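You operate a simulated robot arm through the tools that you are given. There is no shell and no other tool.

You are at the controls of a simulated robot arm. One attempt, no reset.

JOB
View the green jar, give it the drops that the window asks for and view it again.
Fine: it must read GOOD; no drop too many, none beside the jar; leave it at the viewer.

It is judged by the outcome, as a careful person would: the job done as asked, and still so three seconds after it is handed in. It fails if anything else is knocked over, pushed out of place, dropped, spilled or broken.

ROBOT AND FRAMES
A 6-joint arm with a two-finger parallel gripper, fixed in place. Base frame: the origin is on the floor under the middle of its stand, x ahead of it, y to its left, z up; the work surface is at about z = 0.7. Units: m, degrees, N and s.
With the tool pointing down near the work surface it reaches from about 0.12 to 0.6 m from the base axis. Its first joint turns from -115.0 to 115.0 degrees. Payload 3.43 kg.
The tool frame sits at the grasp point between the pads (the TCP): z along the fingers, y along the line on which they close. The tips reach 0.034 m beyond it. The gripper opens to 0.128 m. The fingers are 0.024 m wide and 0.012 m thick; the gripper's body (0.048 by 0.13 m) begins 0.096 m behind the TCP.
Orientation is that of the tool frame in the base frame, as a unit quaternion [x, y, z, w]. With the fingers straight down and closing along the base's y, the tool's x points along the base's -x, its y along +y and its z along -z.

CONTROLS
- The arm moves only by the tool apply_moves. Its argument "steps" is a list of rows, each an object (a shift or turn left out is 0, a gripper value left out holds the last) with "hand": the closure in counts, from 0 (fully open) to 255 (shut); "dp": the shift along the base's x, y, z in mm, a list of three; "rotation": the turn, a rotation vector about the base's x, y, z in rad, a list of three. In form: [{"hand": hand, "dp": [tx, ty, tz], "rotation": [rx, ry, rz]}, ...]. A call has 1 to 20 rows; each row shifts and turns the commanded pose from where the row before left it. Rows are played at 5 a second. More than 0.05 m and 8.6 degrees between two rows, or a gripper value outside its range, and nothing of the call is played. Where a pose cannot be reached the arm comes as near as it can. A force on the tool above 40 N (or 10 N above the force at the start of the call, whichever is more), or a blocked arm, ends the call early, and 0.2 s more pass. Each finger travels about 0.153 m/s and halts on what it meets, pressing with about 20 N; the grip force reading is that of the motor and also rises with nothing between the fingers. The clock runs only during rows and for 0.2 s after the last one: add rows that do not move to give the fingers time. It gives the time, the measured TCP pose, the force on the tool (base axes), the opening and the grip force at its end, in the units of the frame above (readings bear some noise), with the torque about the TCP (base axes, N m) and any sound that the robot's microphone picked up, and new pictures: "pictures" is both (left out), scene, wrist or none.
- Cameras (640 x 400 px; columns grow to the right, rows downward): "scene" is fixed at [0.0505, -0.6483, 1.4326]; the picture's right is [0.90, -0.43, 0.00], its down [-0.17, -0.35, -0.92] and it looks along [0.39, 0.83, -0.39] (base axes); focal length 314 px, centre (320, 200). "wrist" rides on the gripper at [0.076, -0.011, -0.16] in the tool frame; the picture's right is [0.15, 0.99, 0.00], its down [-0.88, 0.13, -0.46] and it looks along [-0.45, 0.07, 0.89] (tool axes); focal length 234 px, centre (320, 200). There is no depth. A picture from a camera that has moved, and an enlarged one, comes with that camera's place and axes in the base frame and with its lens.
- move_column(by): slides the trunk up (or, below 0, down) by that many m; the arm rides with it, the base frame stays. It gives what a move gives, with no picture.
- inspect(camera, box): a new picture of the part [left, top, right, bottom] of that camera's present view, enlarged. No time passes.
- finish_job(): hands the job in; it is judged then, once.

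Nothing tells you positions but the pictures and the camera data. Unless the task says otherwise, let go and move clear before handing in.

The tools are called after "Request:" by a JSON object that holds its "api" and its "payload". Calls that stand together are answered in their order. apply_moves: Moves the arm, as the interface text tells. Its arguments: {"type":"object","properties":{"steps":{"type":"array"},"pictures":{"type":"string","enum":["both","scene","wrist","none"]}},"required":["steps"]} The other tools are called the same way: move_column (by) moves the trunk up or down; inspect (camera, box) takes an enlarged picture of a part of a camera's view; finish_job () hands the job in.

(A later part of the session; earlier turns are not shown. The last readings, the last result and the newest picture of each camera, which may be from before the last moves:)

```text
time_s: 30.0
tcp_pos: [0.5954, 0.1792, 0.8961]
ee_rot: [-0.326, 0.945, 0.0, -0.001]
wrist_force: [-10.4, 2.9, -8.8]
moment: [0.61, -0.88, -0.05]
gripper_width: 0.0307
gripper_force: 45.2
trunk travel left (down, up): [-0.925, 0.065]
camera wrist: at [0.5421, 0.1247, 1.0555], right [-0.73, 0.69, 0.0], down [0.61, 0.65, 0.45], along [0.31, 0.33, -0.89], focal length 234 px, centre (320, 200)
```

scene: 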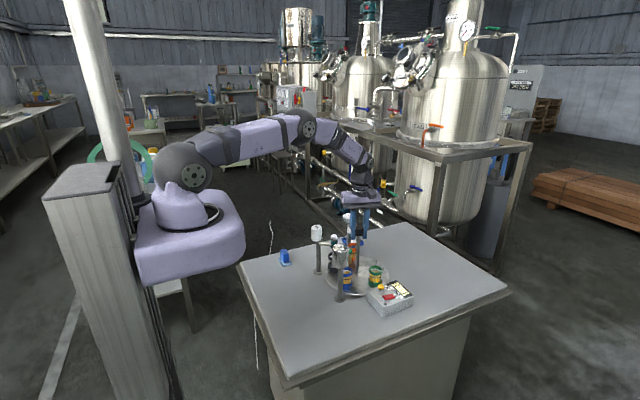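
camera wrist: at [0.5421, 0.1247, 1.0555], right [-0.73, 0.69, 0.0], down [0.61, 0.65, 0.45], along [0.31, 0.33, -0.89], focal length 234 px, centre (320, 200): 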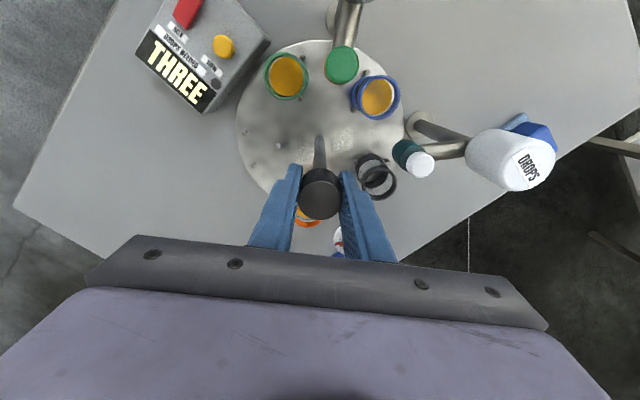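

Request:
{"api": "apply_moves", "payload": {"steps": [{"dp": [-0.8, 0.2, -0.4], "rotation": [0, 0, -0.04]}, {"dp": [-0.7, 0.2, -0.4], "rotation": [0, 0, -0.06]}, {"rotation": [0, 0, -0.06]}, {"rotation": [0, 0, -0.06]}, {"rotation": [0, 0, -0.06]}, {"rotation": [0, 0, -0.06]}, {"rotation": [0, 0, -0.06]}, {"rotation": [0, 0, -0.06]}, {}], "pictures": "wrist"}}

```text
time_s: 32.0
tcp_pos: [0.595, 0.1799, 0.8965]
ee_rot: [-0.102, 0.995, 0.0, 0.001]
wrist_force: [-0.1, 2.3, -1.7]
moment: [-0.21, 0.12, 0.0]
gripper_width: 0.0308
gripper_force: 45.5
trunk travel left (down, up): [-0.925, 0.065]
camera wrist: at [0.5222, 0.1539, 1.0552], right [-0.34, 0.94, 0.0], down [0.83, 0.31, 0.46], along [0.43, 0.16, -0.89], focal length 234 px, centre (320, 200)
```

wrist: 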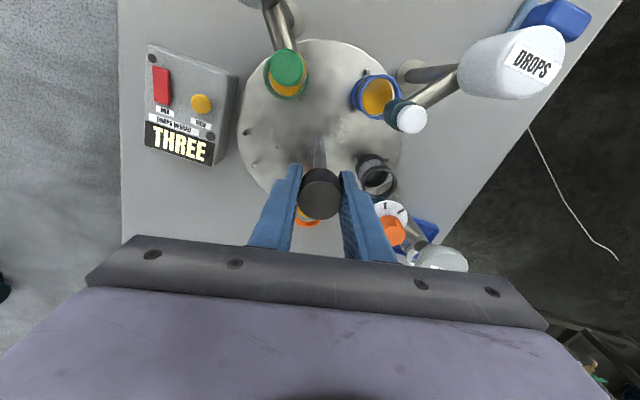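

Request:
{"api": "apply_moves", "payload": {"steps": [{"rotation": [0, 0, -0.06]}, {"rotation": [0, 0, -0.06]}, {"rotation": [0, 0, -0.06]}, {"rotation": [0, 0, -0.06]}, {"rotation": [0, 0, -0.06]}, {"rotation": [0, 0, -0.06]}, {"rotation": [0, 0, -0.06]}, {"rotation": [0, 0, -0.06]}, {"rotation": [0, 0, -0.06]}, {}], "pictures": "wrist"}}

```text
time_s: 34.2
tcp_pos: [0.5948, 0.1811, 0.896]
ee_rot: [0.167, 0.986, 0.0, 0.001]
wrist_force: [2.3, 4.2, 4.4]
moment: [-0.61, -0.83, -0.07]
gripper_width: 0.0306
gripper_force: 44.4
trunk travel left (down, up): [-0.925, 0.065]
camera wrist: at [0.5189, 0.1949, 1.0552], right [0.19, 0.98, 0.0], down [0.87, -0.17, 0.46], along [0.45, -0.09, -0.89], focal length 234 px, centre (320, 200)
```

wrist: 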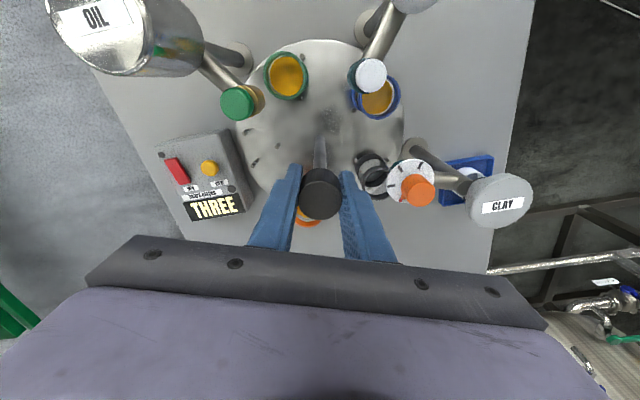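

Request:
{"api": "apply_moves", "payload": {"steps": [{"dp": [0.2, 0.5, 0.3], "rotation": [0, 0, -0.06]}, {"rotation": [0, 0, -0.06]}, {"rotation": [0, 0, -0.06]}, {"rotation": [0, 0, -0.06]}, {"rotation": [0, 0, -0.06]}, {"rotation": [0, 0, -0.06]}, {"rotation": [0, 0, -0.06]}, {"rotation": [0, 0, -0.06]}, {"rotation": [0, 0, -0.06]}, {}], "pictures": "wrist"}}

```text
time_s: 36.4
tcp_pos: [0.5945, 0.1797, 0.8957]
ee_rot: [0.424, 0.906, 0.0, -0.001]
wrist_force: [6.2, 2.7, 0.1]
moment: [-0.76, -1.01, -0.06]
gripper_width: 0.0309
gripper_force: 44.6
trunk travel left (down, up): [-0.925, 0.065]
camera wrist: at [0.5374, 0.2319, 1.0553], right [0.67, 0.75, 0.0], down [0.66, -0.59, 0.46], along [0.34, -0.3, -0.89], focal length 234 px, centre (320, 200)
```

wrist: 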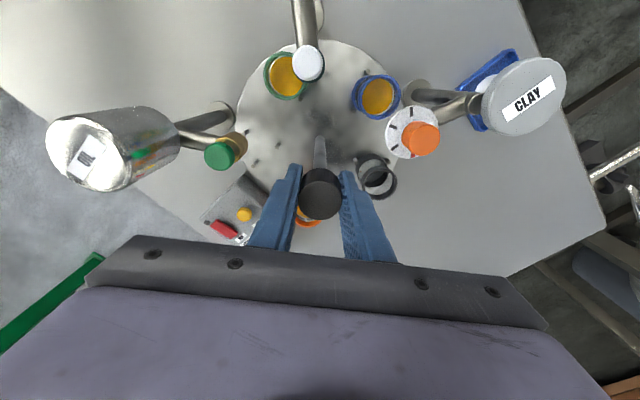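

Request:
{"api": "apply_moves", "payload": {"steps": [{"dp": [0.7, 0.3, 0], "rotation": [0, 0, -0.0546]}, {"rotation": [0, 0, -0.0546]}, {"rotation": [0, 0, -0.0546]}, {"rotation": [0, 0, -0.0546]}, {"rotation": [0, 0, -0.0546]}, {"rotation": [0, 0, -0.0546]}, {"rotation": [0, 0, -0.0546]}, {}, {}]}}

Request:
{"api": "inspect", "payload": {"camera": "wrist", "box": [170, 0, 450, 220]}}

Request:
{"api": "inspect", "payload": {"camera": "scene", "box": [300, 200, 420, 320]}}

```text
time_s: 38.4
tcp_pos: [0.5955, 0.1813, 0.8962]
ee_rot: [0.588, 0.809, 0.0, 0.0]
wrist_force: [3.7, -2.7, 6.6]
moment: [-0.14, 0.58, -0.01]
gripper_width: 0.0309
gripper_force: 45.4
trunk travel left (down, up): [-0.925, 0.065]
camera wrist: at [0.5606, 0.2494, 1.0553], right [0.9, 0.44, 0.0], down [0.39, -0.8, 0.46], along [0.2, -0.41, -0.89], focal length 234 px, centre (320, 200)
```

scene: 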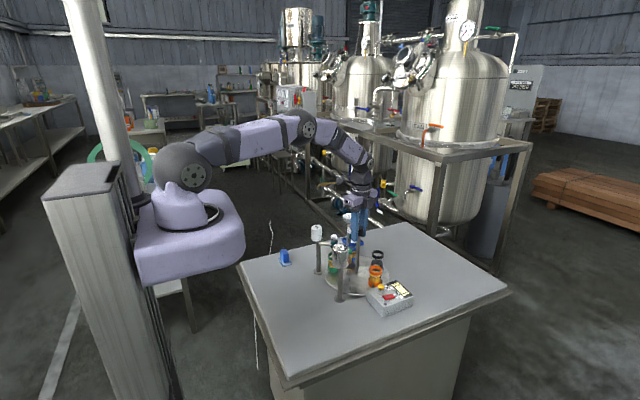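
wrist: 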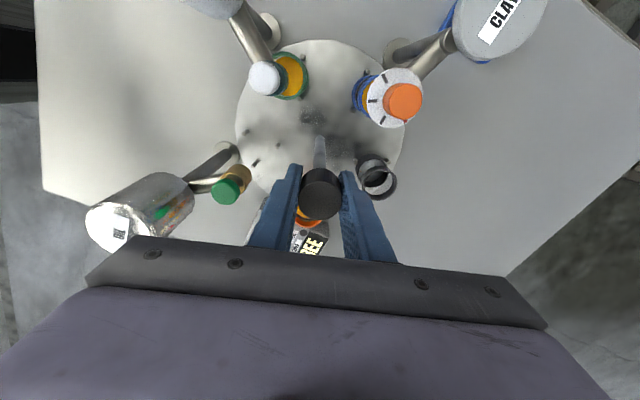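

```text
1.82 times, centred on (310, 110) of wrist
camera zoom: at [0.5606, 0.2494, 1.0553], right [0.9, 0.44, 0.0], down [0.39, -0.8, 0.46], along [0.2, -0.41, -0.89], focal length 426 px, centre (338, 364)
```

zoom: 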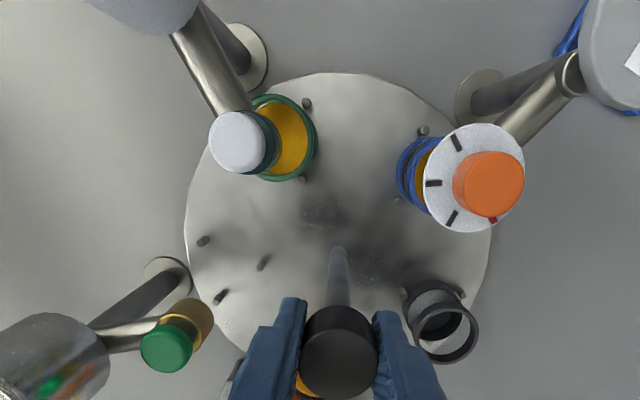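

```text
3.33 times, centred on (360, 260) of scene
camera zoom: at [0.0505, -0.6483, 1.4326], right [0.9, -0.43, 0.0], down [-0.17, -0.35, -0.92], along [0.39, 0.83, -0.39], focal length 1048 px, centre (187, 0)
```

zoom: 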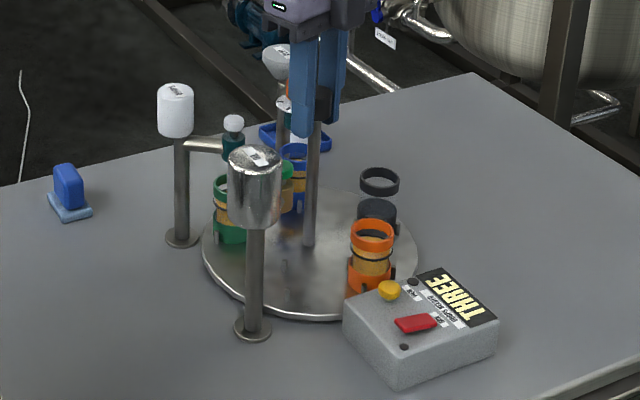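

Green is now under the DROPS nozzle and orange is at the viewer. I'll release the knob, rise, and check how well green lines up under the nozzle before dispensing.

Request:
{"api": "apply_moves", "payload": {"steps": [{"dp": [0.5, 0, 0]}, {"hand": 200}, {"hand": 170}, {"hand": 140}, {"hand": 120}, {}, {"dp": [0, 0, 20]}, {"dp": [0, 0, 30]}, {"dp": [0, 0, 40]}, {"dp": [0, 0, 30]}, {}]}}

Request:
{"api": "inspect", "payload": {"camera": "scene", "box": [305, 205, 395, 305]}}

Request:
{"api": "inspect", "payload": {"camera": "wrist", "box": [200, 20, 440, 190]}}

Request:
{"api": "inspect", "payload": {"camera": "scene", "box": [310, 225, 360, 280]}}

```text
time_s: 40.8
tcp_pos: [0.596, 0.1788, 1.0158]
ee_rot: [0.588, 0.809, 0.0, 0.0]
wrist_force: [-0.2, -1.2, -0.2]
moment: [0.01, 0.02, -0.01]
gripper_width: 0.0679
gripper_force: 0.1
trunk travel left (down, up): [-0.925, 0.065]
camera wrist: at [0.5618, 0.2489, 1.1762], right [0.9, 0.44, 0.0], down [0.4, -0.8, 0.46], along [0.2, -0.41, -0.89], focal length 234 px, centre (320, 200)
```

scene: 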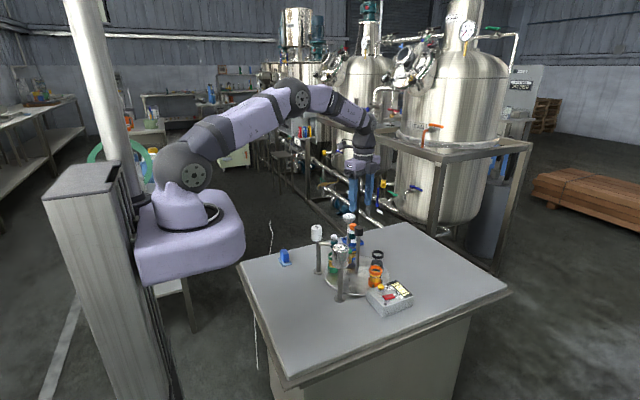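
wrist: 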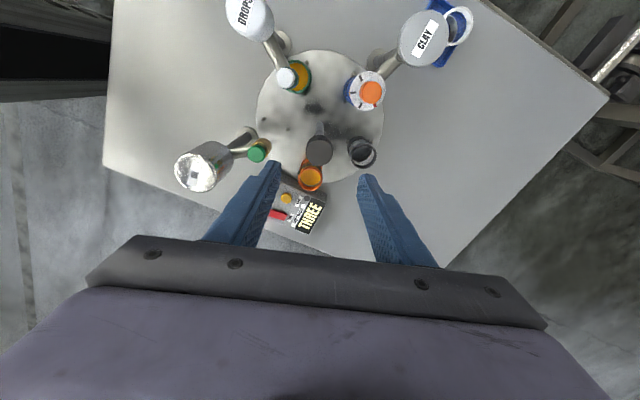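

```text
4.00 times, centred on (350, 255) of scene
camera zoom: at [0.0505, -0.6483, 1.4326], right [0.9, -0.43, 0.0], down [-0.17, -0.35, -0.92], along [0.39, 0.83, -0.39], focal length 1258 px, centre (200, -20)
```

zoom: 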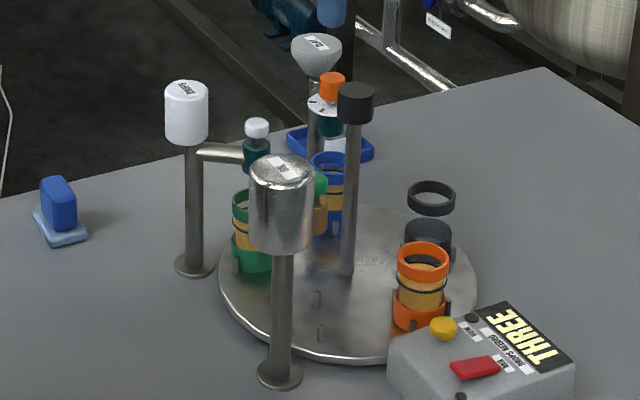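

```text
2.35 times, centred on (320, 105) of wrist
camera zoom: at [0.5618, 0.2489, 1.1762], right [0.9, 0.44, 0.0], down [0.4, -0.8, 0.46], along [0.2, -0.41, -0.89], focal length 551 px, centre (320, 424)
```

zoom: 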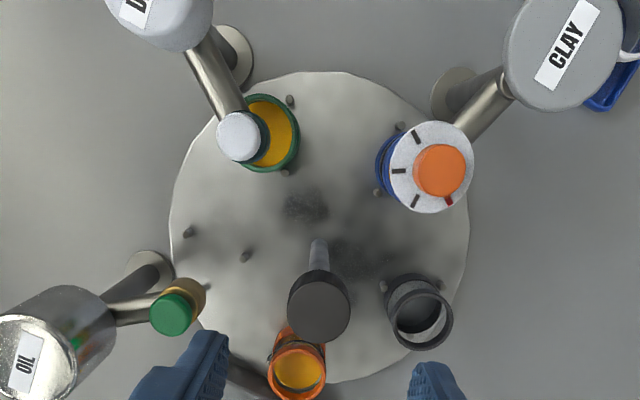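

```text
7.27 times, centred on (335, 252) of scene
camera zoom: at [0.0505, -0.6483, 1.4326], right [0.9, -0.43, 0.0], down [-0.17, -0.35, -0.92], along [0.39, 0.83, -0.39], focal length 2288 px, centre (211, -182)
```

zoom: 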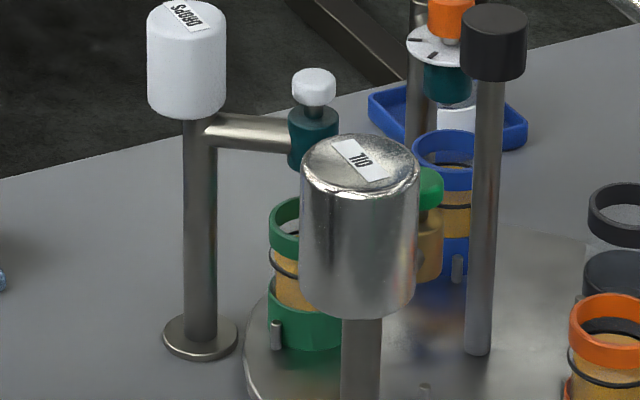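

The jar sits under the nozzle just as blue did at the start. I'll close the fingers and go above the white DROPS button, estimated at (0.523, 0.231) with its top near z 0.869, stopping short to check.

Request:
{"api": "apply_moves", "payload": {"steps": [{"hand": 170, "dp": [-24, 17.5, 0]}, {"hand": 220, "dp": [-24, 17.5, 0]}, {"hand": 255, "dp": [-24.5, 17.5, 0]}, {}, {"dp": [0, 0, -30]}, {"dp": [0, 0, -30]}, {"dp": [0, 0, -20]}, {}, {}]}}

Request:
{"api": "inspect", "payload": {"camera": "wrist", "box": [220, 80, 420, 220]}}

Request:
{"api": "inspect", "payload": {"camera": "scene", "box": [300, 190, 380, 280]}}

```text
time_s: 42.8
tcp_pos: [0.5239, 0.2323, 0.935]
ee_rot: [0.588, 0.809, 0.001, 0.0]
wrist_force: [0.6, 0.4, -0.1]
moment: [0.02, -0.03, -0.01]
gripper_width: 0.0
gripper_force: 20.1
trunk travel left (down, up): [-0.925, 0.065]
camera wrist: at [0.4896, 0.3014, 1.0949], right [0.9, 0.44, 0.0], down [0.4, -0.8, 0.46], along [0.2, -0.41, -0.89], focal length 234 px, centre (320, 200)
```

scene: 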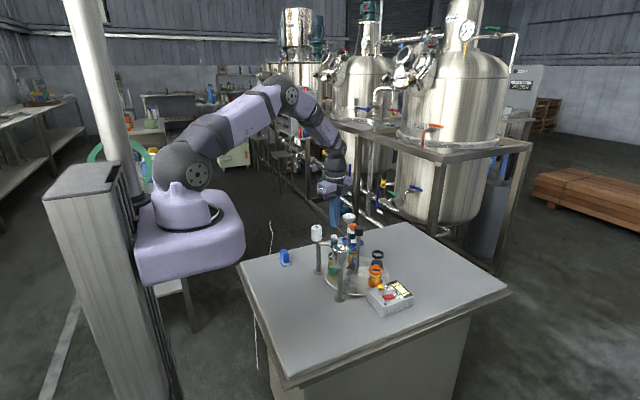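
wrist: 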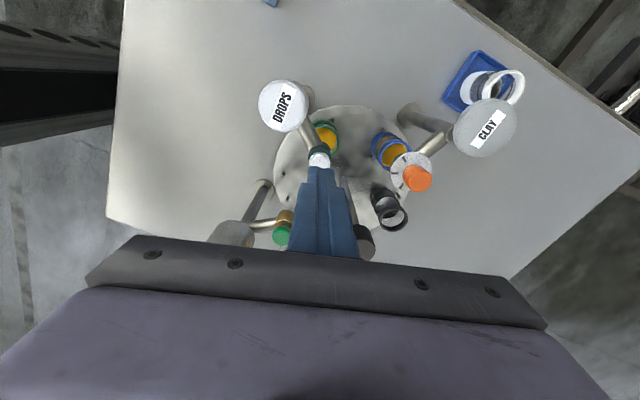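

```text
2.86 times, centred on (320, 150) of wrist
camera zoom: at [0.4896, 0.3014, 1.0949], right [0.9, 0.44, 0.0], down [0.4, -0.8, 0.46], along [0.2, -0.41, -0.89], focal length 669 px, centre (320, 343)
```

zoom: 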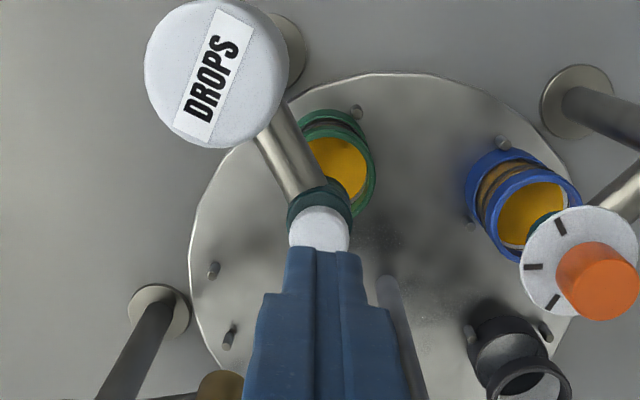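

```text
4.44 times, centred on (340, 235) of scene
camera zoom: at [0.0505, -0.6483, 1.4326], right [0.9, -0.43, 0.0], down [-0.17, -0.35, -0.92], along [0.39, 0.83, -0.39], focal length 1398 px, centre (231, 44)
```

zoom: 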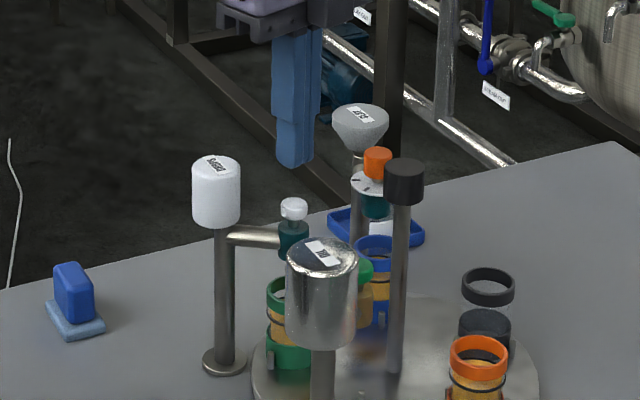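

The fingertips are within a few mm of the button's centre. I'll shift slightly and come down until just above it.

Request:
{"api": "apply_moves", "payload": {"steps": [{"dp": [-0.5, 1.5, -10]}, {"dp": [0, 0, -8]}, {"dp": [0, 0, -5]}, {}], "pictures": "none"}}

Request:
{"api": "inspect", "payload": {"camera": "scene", "box": [310, 205, 360, 275]}}

Request:
{"api": "inspect", "payload": {"camera": "wrist", "box": [260, 100, 380, 200]}}

```text
time_s: 43.8
tcp_pos: [0.5223, 0.2351, 0.9137]
ee_rot: [0.589, 0.808, 0.0, 0.0]
wrist_force: [0.1, -0.3, -0.1]
moment: [0.01, 0.02, 0.0]
gripper_width: 0.0002
gripper_force: 19.5
trunk travel left (down, up): [-0.925, 0.065]
```

```text
5.71 times, centred on (335, 240) of scene
camera zoom: at [0.0505, -0.6483, 1.4326], right [0.9, -0.43, 0.0], down [-0.17, -0.35, -0.92], along [0.39, 0.83, -0.39], focal length 1797 px, centre (234, -29)
```

zoom: 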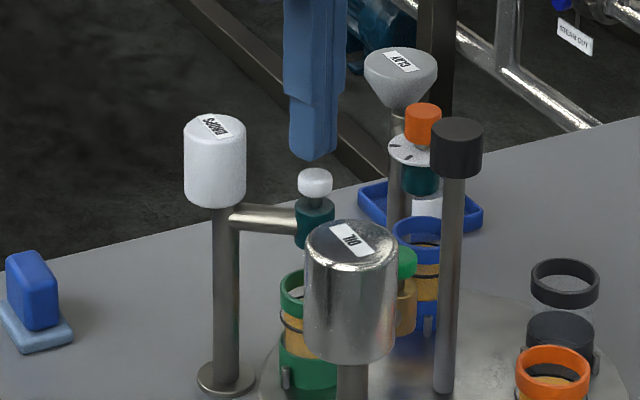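

```text
4.00 times, centred on (320, 150) of wrist
camera zoom: at [0.4887, 0.3033, 1.0726], right [0.9, 0.44, 0.0], down [0.4, -0.8, 0.46], along [0.2, -0.41, -0.89], focal length 937 px, centre (320, 400)
```

zoom: 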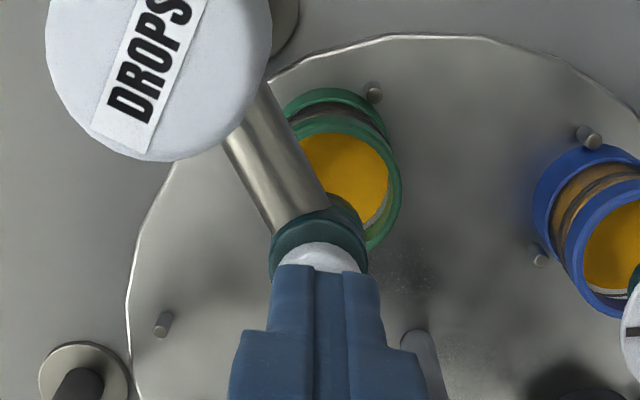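

Request:
{"api": "apply_moves", "payload": {"steps": [{"dp": [0, 0, -4]}, {"dp": [0, 0, -3]}, {"dp": [0, 0, -1]}], "pictures": "none"}}

Request:
{"api": "inspect", "payload": {"camera": "scene", "box": [310, 215, 360, 275]}}

```text
time_s: 44.6
tcp_pos: [0.5224, 0.234, 0.9047]
ee_rot: [0.588, 0.809, 0.0, 0.0]
wrist_force: [0.3, -0.1, 0.5]
moment: [0.03, -0.01, 0.02]
gripper_width: 0.0002
gripper_force: 20.0
trunk travel left (down, up): [-0.925, 0.065]
```

```text
6.67 times, centred on (335, 245) of scene
camera zoom: at [0.0505, -0.6483, 1.4326], right [0.9, -0.43, 0.0], down [-0.17, -0.35, -0.92], along [0.39, 0.83, -0.39], focal length 2097 px, centre (220, -100)
```

zoom: 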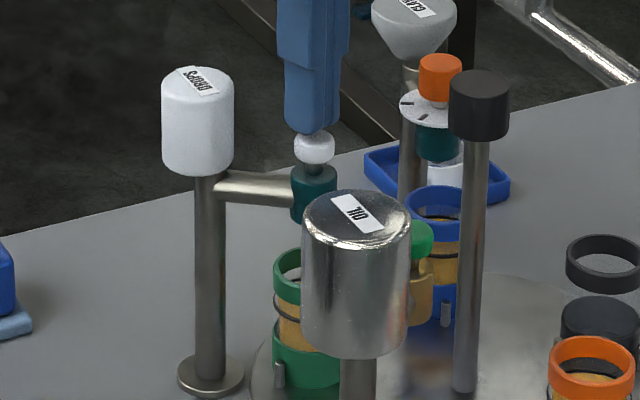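

The tip is just at the cap. I'll press in 1 mm steps until I hear the valve act.

Request:
{"api": "apply_moves", "payload": {"steps": [{"dp": [0, 0, -1]}, {"dp": [0, 0, -1]}], "pictures": "none"}}

```text
time_s: 45.2
tcp_pos: [0.5236, 0.2342, 0.9035]
ee_rot: [0.587, 0.809, 0.0, 0.0]
wrist_force: [-0.9, 0.9, 0.1]
moment: [0.01, 0.03, -0.01]
gripper_width: 0.0
gripper_force: 20.0
trunk travel left (down, up): [-0.925, 0.065]
```

Request:
{"api": "apply_moves", "payload": {"steps": [{"dp": [0, 0, -1]}, {"dp": [0, 0, -1]}], "pictures": "none"}}

```text
time_s: 45.8
tcp_pos: [0.5237, 0.2334, 0.901]
ee_rot: [0.588, 0.809, 0.0, 0.0]
wrist_force: [-0.6, 0.3, 0.7]
moment: [0.02, 0.03, 0.02]
gripper_width: 0.0
gripper_force: 20.7
trunk travel left (down, up): [-0.925, 0.065]
```

Request:
{"api": "apply_moves", "payload": {"steps": [{"dp": [0, 0, -1]}], "pictures": "none"}}

Request:
{"api": "inspect", "payload": {"camera": "scene", "box": [310, 215, 360, 275]}}

```text
time_s: 46.2
tcp_pos: [0.5229, 0.2361, 0.9004]
ee_rot: [0.588, 0.809, 0.0, 0.001]
wrist_force: [0.5, -0.2, 0.6]
moment: [0.01, 0.03, -0.02]
gripper_width: 0.0
gripper_force: 19.9
trunk travel left (down, up): [-0.925, 0.065]
```

```text
6.67 times, centred on (335, 245) of scene
camera zoom: at [0.0505, -0.6483, 1.4326], right [0.9, -0.43, 0.0], down [-0.17, -0.35, -0.92], along [0.39, 0.83, -0.39], focal length 2097 px, centre (220, -100)
```

zoom: 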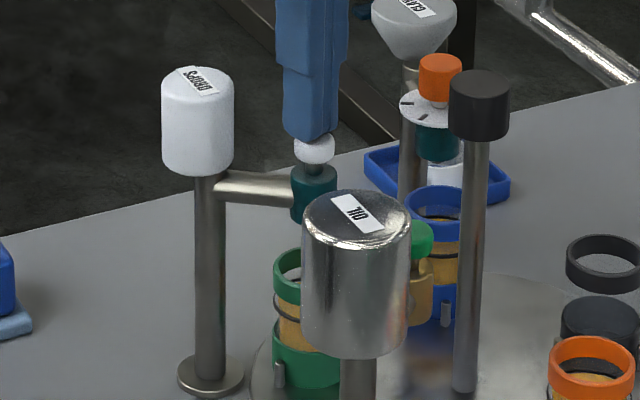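

Request:
{"api": "apply_moves", "payload": {"steps": [{"dp": [0, 0, -1]}], "pictures": "none"}}

Request:
{"api": "inspect", "payload": {"camera": "wrist", "box": [260, 100, 380, 200]}}

```text
time_s: 46.6
tcp_pos: [0.5224, 0.2344, 0.8987]
ee_rot: [0.588, 0.809, 0.0, 0.0]
wrist_force: [-0.1, -0.4, 0.7]
moment: [0.03, -0.04, 0.03]
gripper_width: 0.0002
gripper_force: 20.2
trunk travel left (down, up): [-0.925, 0.065]
```

```text
4.00 times, centred on (320, 150) of wrist
camera zoom: at [0.4882, 0.3039, 1.0592], right [0.9, 0.44, 0.0], down [0.4, -0.8, 0.46], along [0.2, -0.41, -0.89], focal length 937 px, centre (320, 400)
```

zoom: 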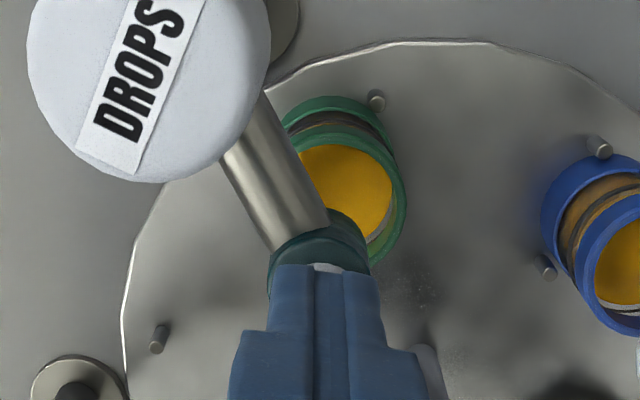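

Request:
{"api": "apply_moves", "payload": {"steps": [{"dp": [0, 0, -1]}], "pictures": "none"}}

Request:
{"api": "inspect", "payload": {"camera": "scene", "box": [320, 225, 350, 260]}}

```text
time_s: 47.0
tcp_pos: [0.5223, 0.2342, 0.8991]
ee_rot: [0.587, 0.809, -0.001, -0.001]
wrist_force: [0.1, 0.2, 0.7]
moment: [-0.01, -0.04, -0.02]
gripper_width: 0.0
gripper_force: 19.6
trunk travel left (down, up): [-0.925, 0.065]
```

```text
11.43 times, centred on (335, 242) of scene
camera zoom: at [0.0505, -0.6483, 1.4326], right [0.9, -0.43, 0.0], down [-0.17, -0.35, -0.92], along [0.39, 0.83, -0.39], focal length 3595 px, centre (149, -286)
```

zoom: 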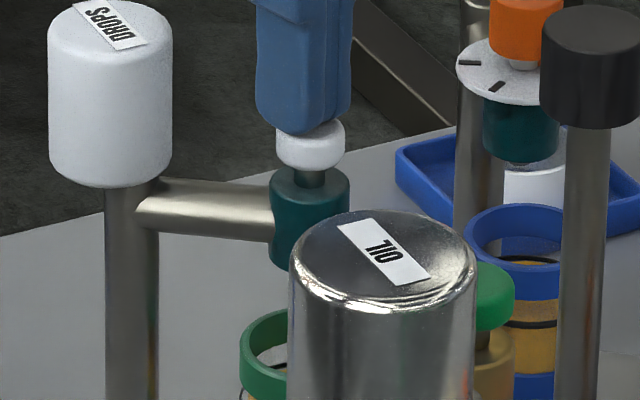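

Request:
{"api": "apply_moves", "payload": {"steps": [{"dp": [0, 0, -1]}], "pictures": "none"}}

```text
time_s: 47.4
tcp_pos: [0.5222, 0.2353, 0.8978]
ee_rot: [0.587, 0.809, 0.0, -0.001]
wrist_force: [-0.9, 0.7, 0.7]
moment: [0.0, 0.03, 0.0]
gripper_width: 0.0
gripper_force: 19.6
trunk travel left (down, up): [-0.925, 0.065]
```

Request:
{"api": "apply_moves", "payload": {"steps": [{"dp": [0, 0, -1]}], "pictures": "none"}}

Request:
{"api": "inspect", "payload": {"camera": "scene", "box": [320, 225, 350, 260]}}

```text
time_s: 47.8
tcp_pos: [0.5227, 0.2342, 0.896]
ee_rot: [0.587, 0.809, 0.0, 0.001]
wrist_force: [-0.8, -0.1, 1.5]
moment: [0.03, 0.03, 0.0]
gripper_width: 0.0001
gripper_force: 20.4
trunk travel left (down, up): [-0.925, 0.065]
```

```text
11.43 times, centred on (335, 242) of scene
camera zoom: at [0.0505, -0.6483, 1.4326], right [0.9, -0.43, 0.0], down [-0.17, -0.35, -0.92], along [0.39, 0.83, -0.39], focal length 3595 px, centre (149, -286)
```

zoom: 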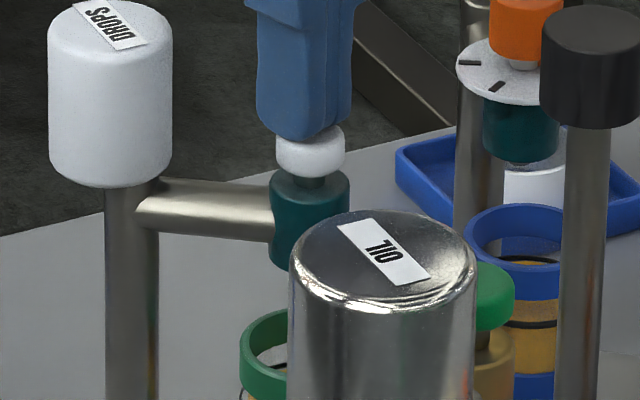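

The cap is moving down with the finger, so I'll keep pressing until it actuates.

Request:
{"api": "apply_moves", "payload": {"steps": [{"dp": [0, 0, -1]}], "pictures": "none"}}

```text
time_s: 48.2
tcp_pos: [0.5228, 0.2342, 0.8968]
ee_rot: [0.588, 0.809, 0.001, -0.001]
wrist_force: [0.1, 0.9, 2.4]
moment: [0.02, 0.01, 0.03]
gripper_width: 0.0
gripper_force: 20.3
trunk travel left (down, up): [-0.925, 0.065]
```

Request:
{"api": "apply_moves", "payload": {"steps": [{"dp": [0, 0, -1]}], "pictures": "none"}}

Request:
{"api": "inspect", "payload": {"camera": "scene", "box": [320, 225, 350, 260]}}

```text
time_s: 48.6
tcp_pos: [0.5214, 0.2337, 0.8949]
ee_rot: [0.588, 0.809, 0.0, 0.0]
wrist_force: [1.3, -0.1, 2.7]
moment: [-0.04, -0.02, 0.01]
gripper_width: 0.0004
gripper_force: 20.5
trunk travel left (down, up): [-0.925, 0.065]
heard: click
```

```text
11.43 times, centred on (335, 242) of scene
camera zoom: at [0.0505, -0.6483, 1.4326], right [0.9, -0.43, 0.0], down [-0.17, -0.35, -0.92], along [0.39, 0.83, -0.39], focal length 3595 px, centre (149, -286)
```

zoom: 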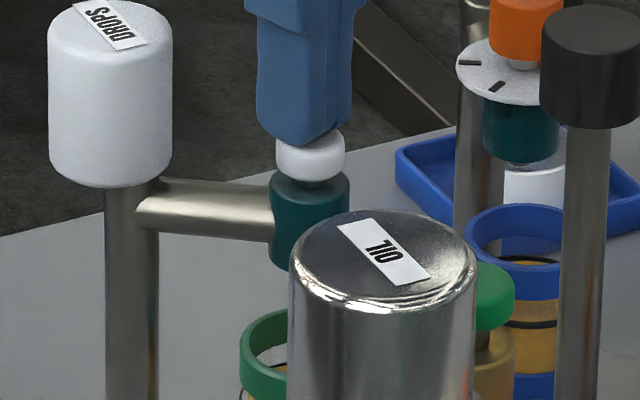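

I heard the click of the first press. I'll release fully upward and listen or look for the drop before pressing again.

Request:
{"api": "apply_moves", "payload": {"steps": [{"dp": [0, 0, 4]}, {"dp": [0, 0, 6]}, {}], "pictures": "wrist"}}

Request:
{"api": "inspect", "payload": {"camera": "wrist", "box": [280, 90, 400, 190]}}

Request:
{"api": "inspect", "payload": {"camera": "scene", "box": [315, 225, 405, 295]}}

```text
time_s: 49.4
tcp_pos: [0.5225, 0.2343, 0.9043]
ee_rot: [0.588, 0.809, 0.0, 0.0]
wrist_force: [0.3, -0.1, -0.6]
moment: [0.03, 0.0, 0.01]
gripper_width: 0.0
gripper_force: 19.6
trunk travel left (down, up): [-0.925, 0.065]
camera wrist: at [0.4881, 0.3033, 1.0636], right [0.9, 0.44, 0.0], down [0.4, -0.8, 0.46], along [0.2, -0.41, -0.89], focal length 234 px, centre (320, 200)
```

wrist: 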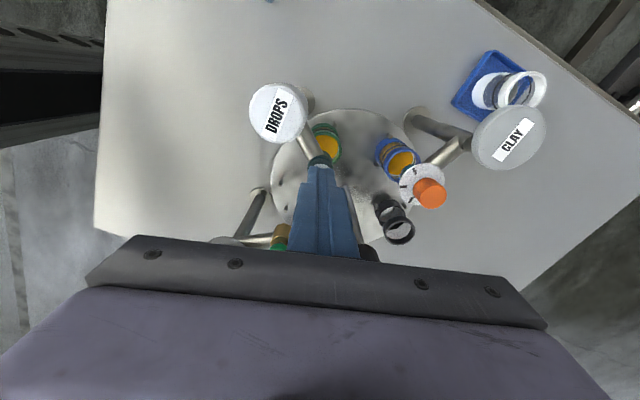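

```text
4.00 times, centred on (340, 140) of wrist
camera zoom: at [0.4881, 0.3033, 1.0636], right [0.9, 0.44, 0.0], down [0.4, -0.8, 0.46], along [0.2, -0.41, -0.89], focal length 937 px, centre (240, 440)
```

zoom: 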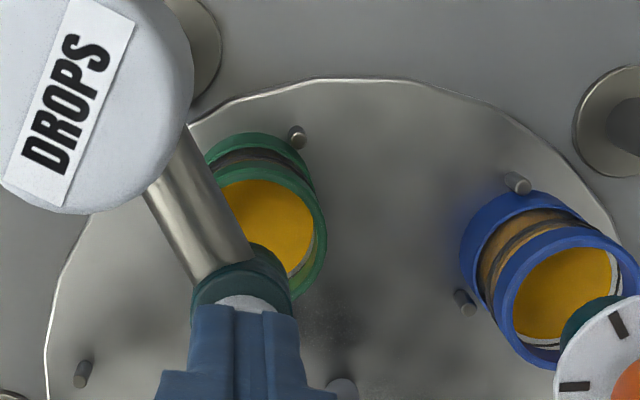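

```text
5.71 times, centred on (360, 260) of scene
camera zoom: at [0.0505, -0.6483, 1.4326], right [0.9, -0.43, 0.0], down [-0.17, -0.35, -0.92], along [0.39, 0.83, -0.39], focal length 1797 px, centre (91, -143)
```

zoom: 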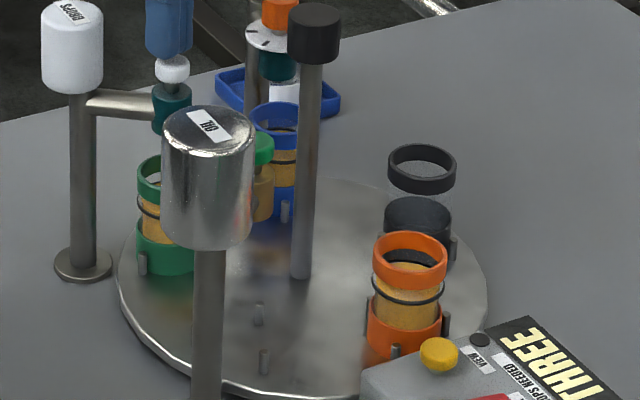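

I counted one click and nothing looks spilled. Second press: straight down to just past the click depth, then fully up in the same call.

Request:
{"api": "apply_moves", "payload": {"steps": [{"dp": [0, 0, -5]}, {"dp": [0, 0, -4]}, {"dp": [0, 0, -1.5]}, {"dp": [0, 0, 4.5]}, {"dp": [0, 0, 6]}, {}], "pictures": "none"}}

Request:
{"api": "inspect", "payload": {"camera": "scene", "box": [315, 225, 405, 295]}}

```text
time_s: 50.8
tcp_pos: [0.5222, 0.2351, 0.9044]
ee_rot: [0.587, 0.809, 0.0, 0.0]
wrist_force: [0.3, 0.2, 0.1]
moment: [-0.03, 0.03, -0.02]
gripper_width: 0.0001
gripper_force: 19.5
trunk travel left (down, up): [-0.925, 0.065]
heard: click
```

```text
5.71 times, centred on (360, 260) of scene
camera zoom: at [0.0505, -0.6483, 1.4326], right [0.9, -0.43, 0.0], down [-0.17, -0.35, -0.92], along [0.39, 0.83, -0.39], focal length 1797 px, centre (91, -143)
```

zoom: 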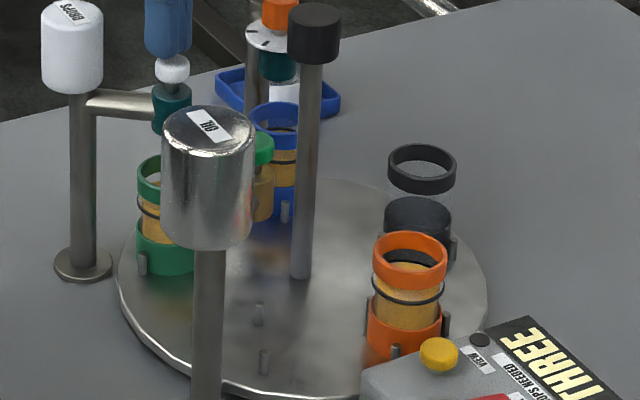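

That was the second click. Third and last press:

Request:
{"api": "apply_moves", "payload": {"steps": [{"dp": [0, 0, -5]}, {"dp": [0, 0, -4]}, {"dp": [0, 0, -1.5]}, {"dp": [0, 0, 4.5]}, {"dp": [0, 0, 6]}, {}], "pictures": "none"}}

```text
time_s: 52.2
tcp_pos: [0.5222, 0.2335, 0.9041]
ee_rot: [0.588, 0.809, 0.0, 0.0]
wrist_force: [0.0, -0.3, -0.1]
moment: [-0.01, 0.01, 0.0]
gripper_width: 0.0
gripper_force: 20.1
trunk travel left (down, up): [-0.925, 0.065]
heard: click
```

That makes three clicks in all. I'll lift off and go back over the knob to bring green round to the viewer (+144°).

Request:
{"api": "apply_moves", "payload": {"steps": [{"dp": [0, 0, 15]}, {"dp": [0, 0, 40]}, {"dp": [0, 0, 45]}, {}, {"dp": [24.5, -18, 0]}, {"hand": 210, "dp": [24.5, -18, 0]}, {"hand": 160, "dp": [24, -18, 0]}, {"hand": 125}, {}, {}]}}

Request:
{"api": "inspect", "payload": {"camera": "wrist", "box": [200, 20, 440, 190]}}

```text
time_s: 54.4
tcp_pos: [0.5951, 0.1792, 1.0046]
ee_rot: [0.588, 0.809, 0.0, -0.001]
wrist_force: [-0.7, 0.5, 0.9]
moment: [0.04, 0.04, 0.04]
gripper_width: 0.0651
gripper_force: 0.0
trunk travel left (down, up): [-0.925, 0.065]
camera wrist: at [0.5605, 0.2484, 1.1639], right [0.9, 0.44, 0.0], down [0.4, -0.8, 0.46], along [0.2, -0.41, -0.89], focal length 234 px, centre (320, 200)
```

scene: 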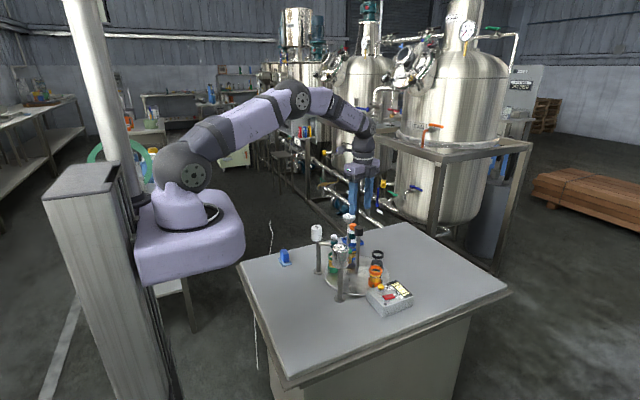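
wrist: 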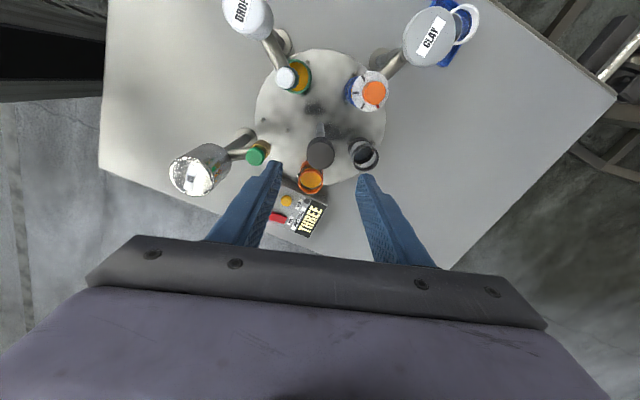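

```text
2.35 times, centred on (320, 105) of wrist
camera zoom: at [0.5605, 0.2484, 1.1639], right [0.9, 0.44, 0.0], down [0.4, -0.8, 0.46], along [0.2, -0.41, -0.89], focal length 551 px, centre (320, 424)
```

zoom: 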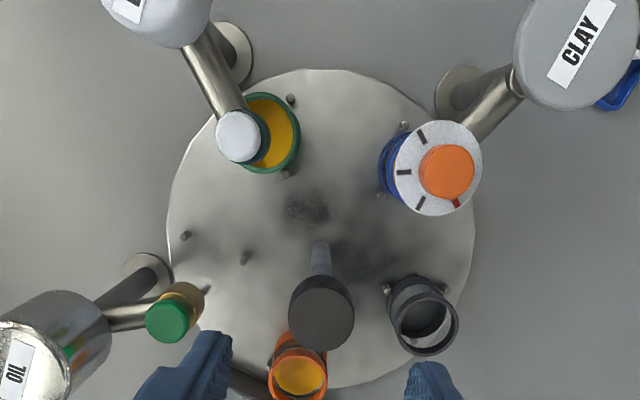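

Request:
{"api": "apply_moves", "payload": {"steps": [{"dp": [0.3, 0.3, -35]}, {"dp": [0, 0, -35]}, {"dp": [0, 0, -25]}, {"dp": [0, 0, -13]}, {}, {"hand": 160}, {"hand": 185}, {"hand": 205}, {"hand": 215}, {"hand": 215}, {}], "pictures": "wrist"}}

```text
time_s: 56.8
tcp_pos: [0.5953, 0.1811, 0.8972]
ee_rot: [0.588, 0.809, -0.001, 0.0]
wrist_force: [-2.2, -1.1, -0.7]
moment: [0.02, -0.04, -0.03]
gripper_width: 0.0308
gripper_force: 45.3
trunk travel left (down, up): [-0.925, 0.065]
camera wrist: at [0.5606, 0.25, 1.0562], right [0.9, 0.44, 0.0], down [0.4, -0.8, 0.46], along [0.2, -0.41, -0.89], focal length 234 px, centre (320, 200)
```

wrist: 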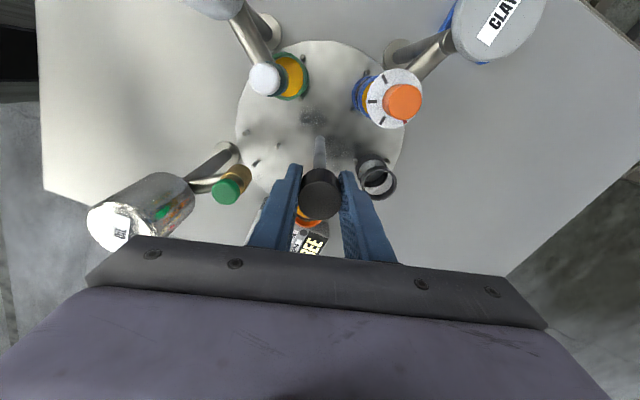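

The knob is gripped with almost no side load. I'll now turn it back counter-clockwise in batches.

Request:
{"api": "apply_moves", "payload": {"steps": [{"rotation": [0, 0, 0.05]}, {"rotation": [0, 0, 0.06]}, {"rotation": [0, 0, 0.06]}, {"rotation": [0, 0, 0.06]}, {"rotation": [0, 0, 0.06]}, {"rotation": [0, 0, 0.06]}, {"rotation": [0, 0, 0.06]}, {"rotation": [0, 0, 0.06]}, {"rotation": [0, 0, 0.06]}, {"rotation": [0, 0, 0.06]}, {}], "pictures": "wrist"}}

```text
time_s: 59.2
tcp_pos: [0.5939, 0.1803, 0.897]
ee_rot: [0.327, 0.945, 0.0, -0.001]
wrist_force: [-7.9, -1.6, 3.3]
moment: [0.2, 0.74, 0.07]
gripper_width: 0.031
gripper_force: 44.6
trunk travel left (down, up): [-0.925, 0.065]
camera wrist: at [0.5276, 0.219, 1.0562], right [0.5, 0.87, 0.0], down [0.77, -0.44, 0.46], along [0.4, -0.23, -0.89], focal length 234 px, centre (320, 200)
```

wrist: 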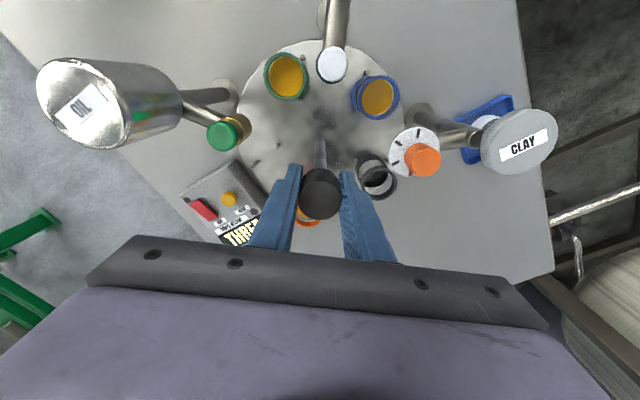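

Request:
{"api": "apply_moves", "payload": {"steps": [{"dp": [-0.7, -0.2, 0.2], "rotation": [0, 0, 0.06]}, {"dp": [-0.4, 0, 0], "rotation": [0, 0, 0.06]}, {"rotation": [0, 0, 0.06]}, {"rotation": [0, 0, 0.06]}, {"rotation": [0, 0, 0.06]}, {"rotation": [0, 0, 0.06]}, {"rotation": [0, 0, 0.06]}, {"rotation": [0, 0, 0.06]}, {"rotation": [0, 0, 0.06]}, {}], "pictures": "wrist"}}

```text
time_s: 61.4
tcp_pos: [0.5932, 0.1788, 0.8977]
ee_rot: [0.063, 0.998, 0.0, 0.0]
wrist_force: [-4.4, -0.7, 5.5]
moment: [0.3, 0.46, 0.02]
gripper_width: 0.0309
gripper_force: 45.4
trunk travel left (down, up): [-0.925, 0.065]
camera wrist: at [0.5171, 0.1788, 1.0561], right [-0.02, 1.0, 0.0], down [0.89, 0.02, 0.46], along [0.46, 0.01, -0.89], focal length 234 px, centre (320, 200)
```

wrist: 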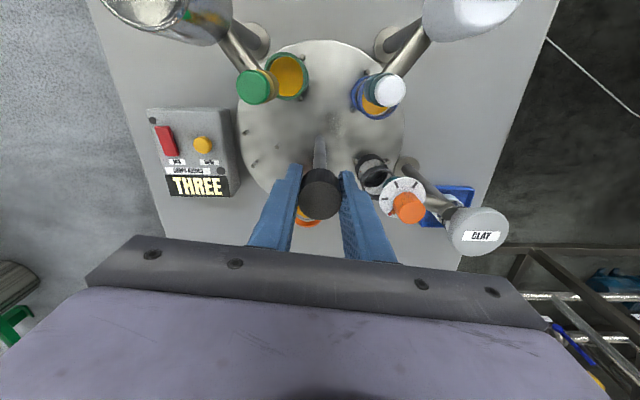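

Request:
{"api": "apply_moves", "payload": {"steps": [{"dp": [-0.6, 0, 0.4], "rotation": [0, 0, 0.06]}, {"rotation": [0, 0, 0.06]}, {"rotation": [0, 0, 0.06]}, {"rotation": [0, 0, 0.06]}, {"rotation": [0, 0, 0.06]}, {"rotation": [0, 0, 0.06]}, {"rotation": [0, 0, 0.06]}, {"rotation": [0, 0, 0.06]}, {"rotation": [0, 0, 0.06]}, {"rotation": [0, 0, 0.06]}, {}], "pictures": "wrist"}}

```text
time_s: 63.8
tcp_pos: [0.595, 0.179, 0.8968]
ee_rot: [-0.235, 0.972, 0.0, 0.0]
wrist_force: [0.7, -7.2, -3.7]
moment: [0.34, -1.18, 0.03]
gripper_width: 0.0305
gripper_force: 45.6
trunk travel left (down, up): [-0.925, 0.065]
camera wrist: at [0.5317, 0.1353, 1.0562], right [-0.58, 0.81, 0.0], down [0.72, 0.52, 0.46], along [0.37, 0.27, -0.89], focal length 234 px, centre (320, 200)
```

wrist: 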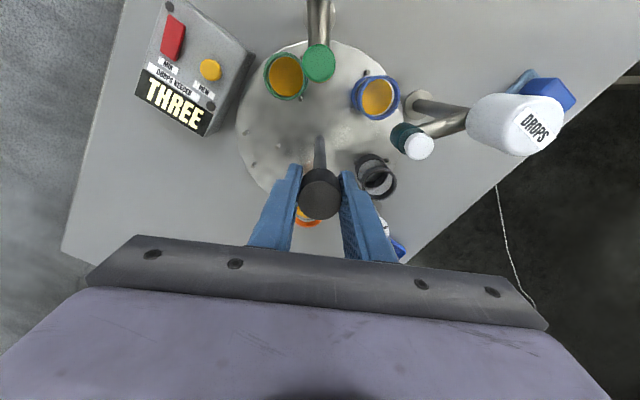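

Request:
{"api": "apply_moves", "payload": {"steps": [{"dp": [0, -0.8, -0.4], "rotation": [0, 0, 0.06]}, {"dp": [0, -0.4, 0], "rotation": [0, 0, 0.06]}, {"rotation": [0, 0, 0.06]}, {"rotation": [0, 0, 0.06]}, {"rotation": [0, 0, 0.06]}, {"rotation": [0, 0, 0.06]}, {"rotation": [0, 0, 0.06]}, {}], "pictures": "wrist"}}

```text
time_s: 65.6
tcp_pos: [0.5939, 0.1788, 0.8979]
ee_rot: [-0.433, 0.901, 0.001, 0.001]
wrist_force: [4.8, -2.4, 5.6]
moment: [0.11, 0.35, 0.06]
gripper_width: 0.0309
gripper_force: 44.9
trunk travel left (down, up): [-0.925, 0.065]
camera wrist: at [0.5554, 0.1133, 1.0561], right [-0.86, 0.5, 0.0], down [0.45, 0.77, 0.46], along [0.23, 0.39, -0.89], focal length 234 px, centre (320, 200)
```

wrist: 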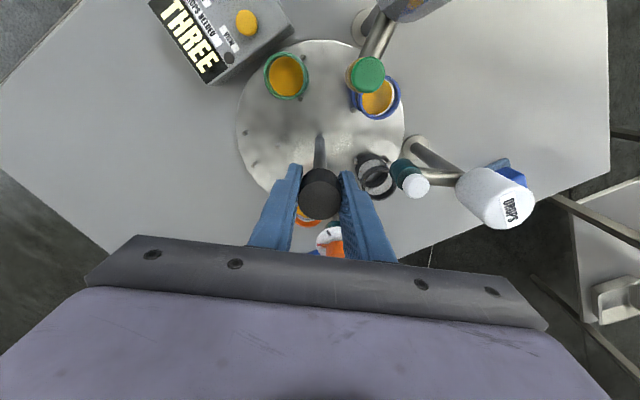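

Request:
{"api": "apply_moves", "payload": {"steps": [{"dp": [0.5, -0.2, 0.2], "rotation": [0, 0, 0.0605]}, {"rotation": [0, 0, 0.0605]}, {"rotation": [0, 0, 0.0605]}, {"rotation": [0, 0, 0.0605]}, {"rotation": [0, 0, 0.0605]}, {"rotation": [0, 0, 0.0608]}, {}, {}]}}

Request:
{"api": "inspect", "payload": {"camera": "wrist", "box": [170, 0, 450, 220]}}

Request:
{"api": "inspect", "payload": {"camera": "scene", "box": [300, 200, 420, 320]}}

```text
time_s: 67.4
tcp_pos: [0.5956, 0.1792, 0.8966]
ee_rot: [-0.588, 0.809, 0.0, 0.0]
wrist_force: [5.8, -1.0, 1.4]
moment: [1.29, -0.47, 0.03]
gripper_width: 0.0311
gripper_force: 44.7
trunk travel left (down, up): [-0.925, 0.065]
camera wrist: at [0.5818, 0.1038, 1.0561], right [-0.99, 0.17, 0.0], down [0.15, 0.88, 0.46], along [0.08, 0.45, -0.89], focal length 234 px, centre (320, 200)
```

scene: 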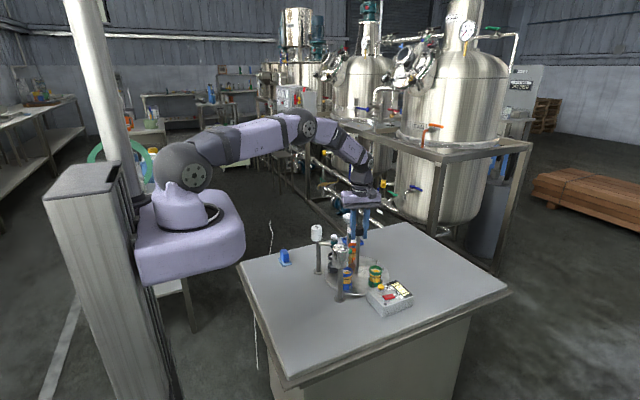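
wrist: 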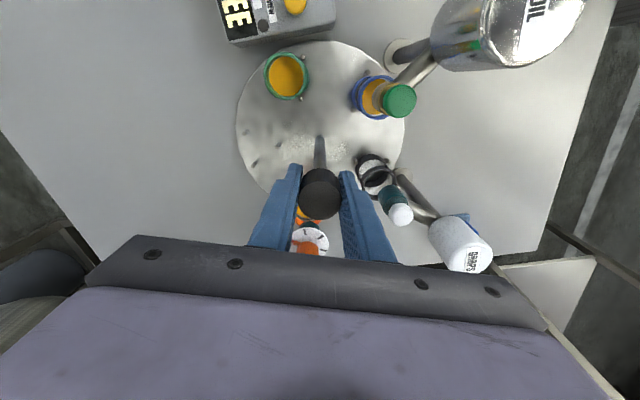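

```text
1.82 times, centred on (310, 110) of wrist
camera zoom: at [0.5818, 0.1038, 1.0561], right [-0.99, 0.17, 0.0], down [0.15, 0.88, 0.46], along [0.08, 0.45, -0.89], focal length 426 px, centre (338, 364)
```

zoom: 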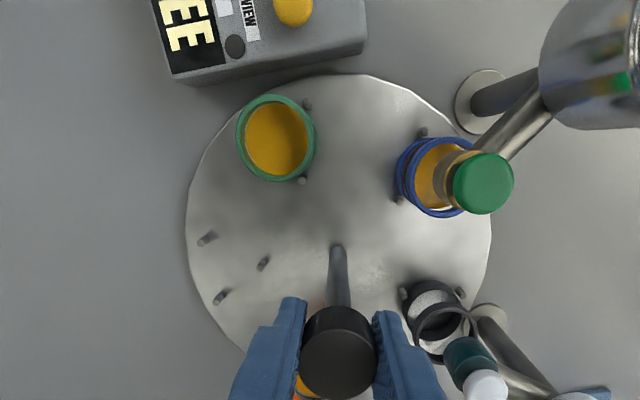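

```text
3.33 times, centred on (360, 260) of scene
camera zoom: at [0.0505, -0.6483, 1.4326], right [0.9, -0.43, 0.0], down [-0.17, -0.35, -0.92], along [0.39, 0.83, -0.39], focal length 1048 px, centre (187, 0)
```

zoom: 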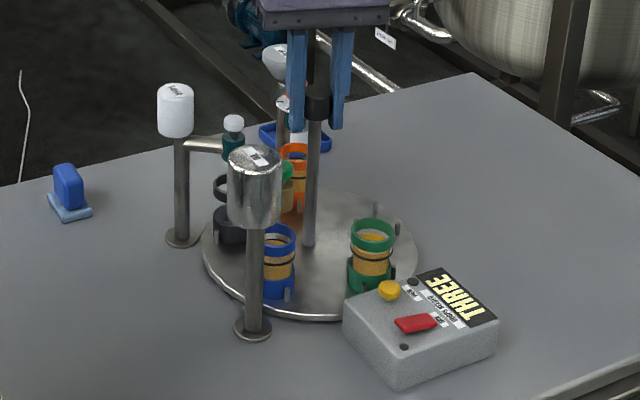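

Green is back at the viewer, in the same position as the first time. I'll release, rise, and go over the VIEW button again.

Request:
{"api": "apply_moves", "payload": {"steps": [{"dp": [0.5, 0, 0]}, {"hand": 200}, {"hand": 170}, {"hand": 140}, {"hand": 120}, {}, {"dp": [0, 0, 20]}, {"dp": [0, 0, 30]}, {"dp": [0, 0, 40]}, {"dp": [0, 0, 20]}, {}], "pictures": "scene"}}

```text
time_s: 69.8
tcp_pos: [0.5953, 0.1797, 1.008]
ee_rot: [-0.588, 0.809, 0.0, 0.001]
wrist_force: [-0.4, 0.1, -1.4]
moment: [-0.04, -0.01, 0.0]
gripper_width: 0.0676
gripper_force: 0.1
trunk travel left (down, up): [-0.925, 0.065]
```

scene: 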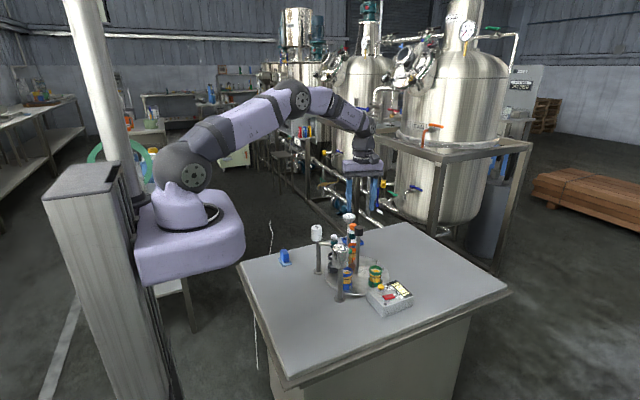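

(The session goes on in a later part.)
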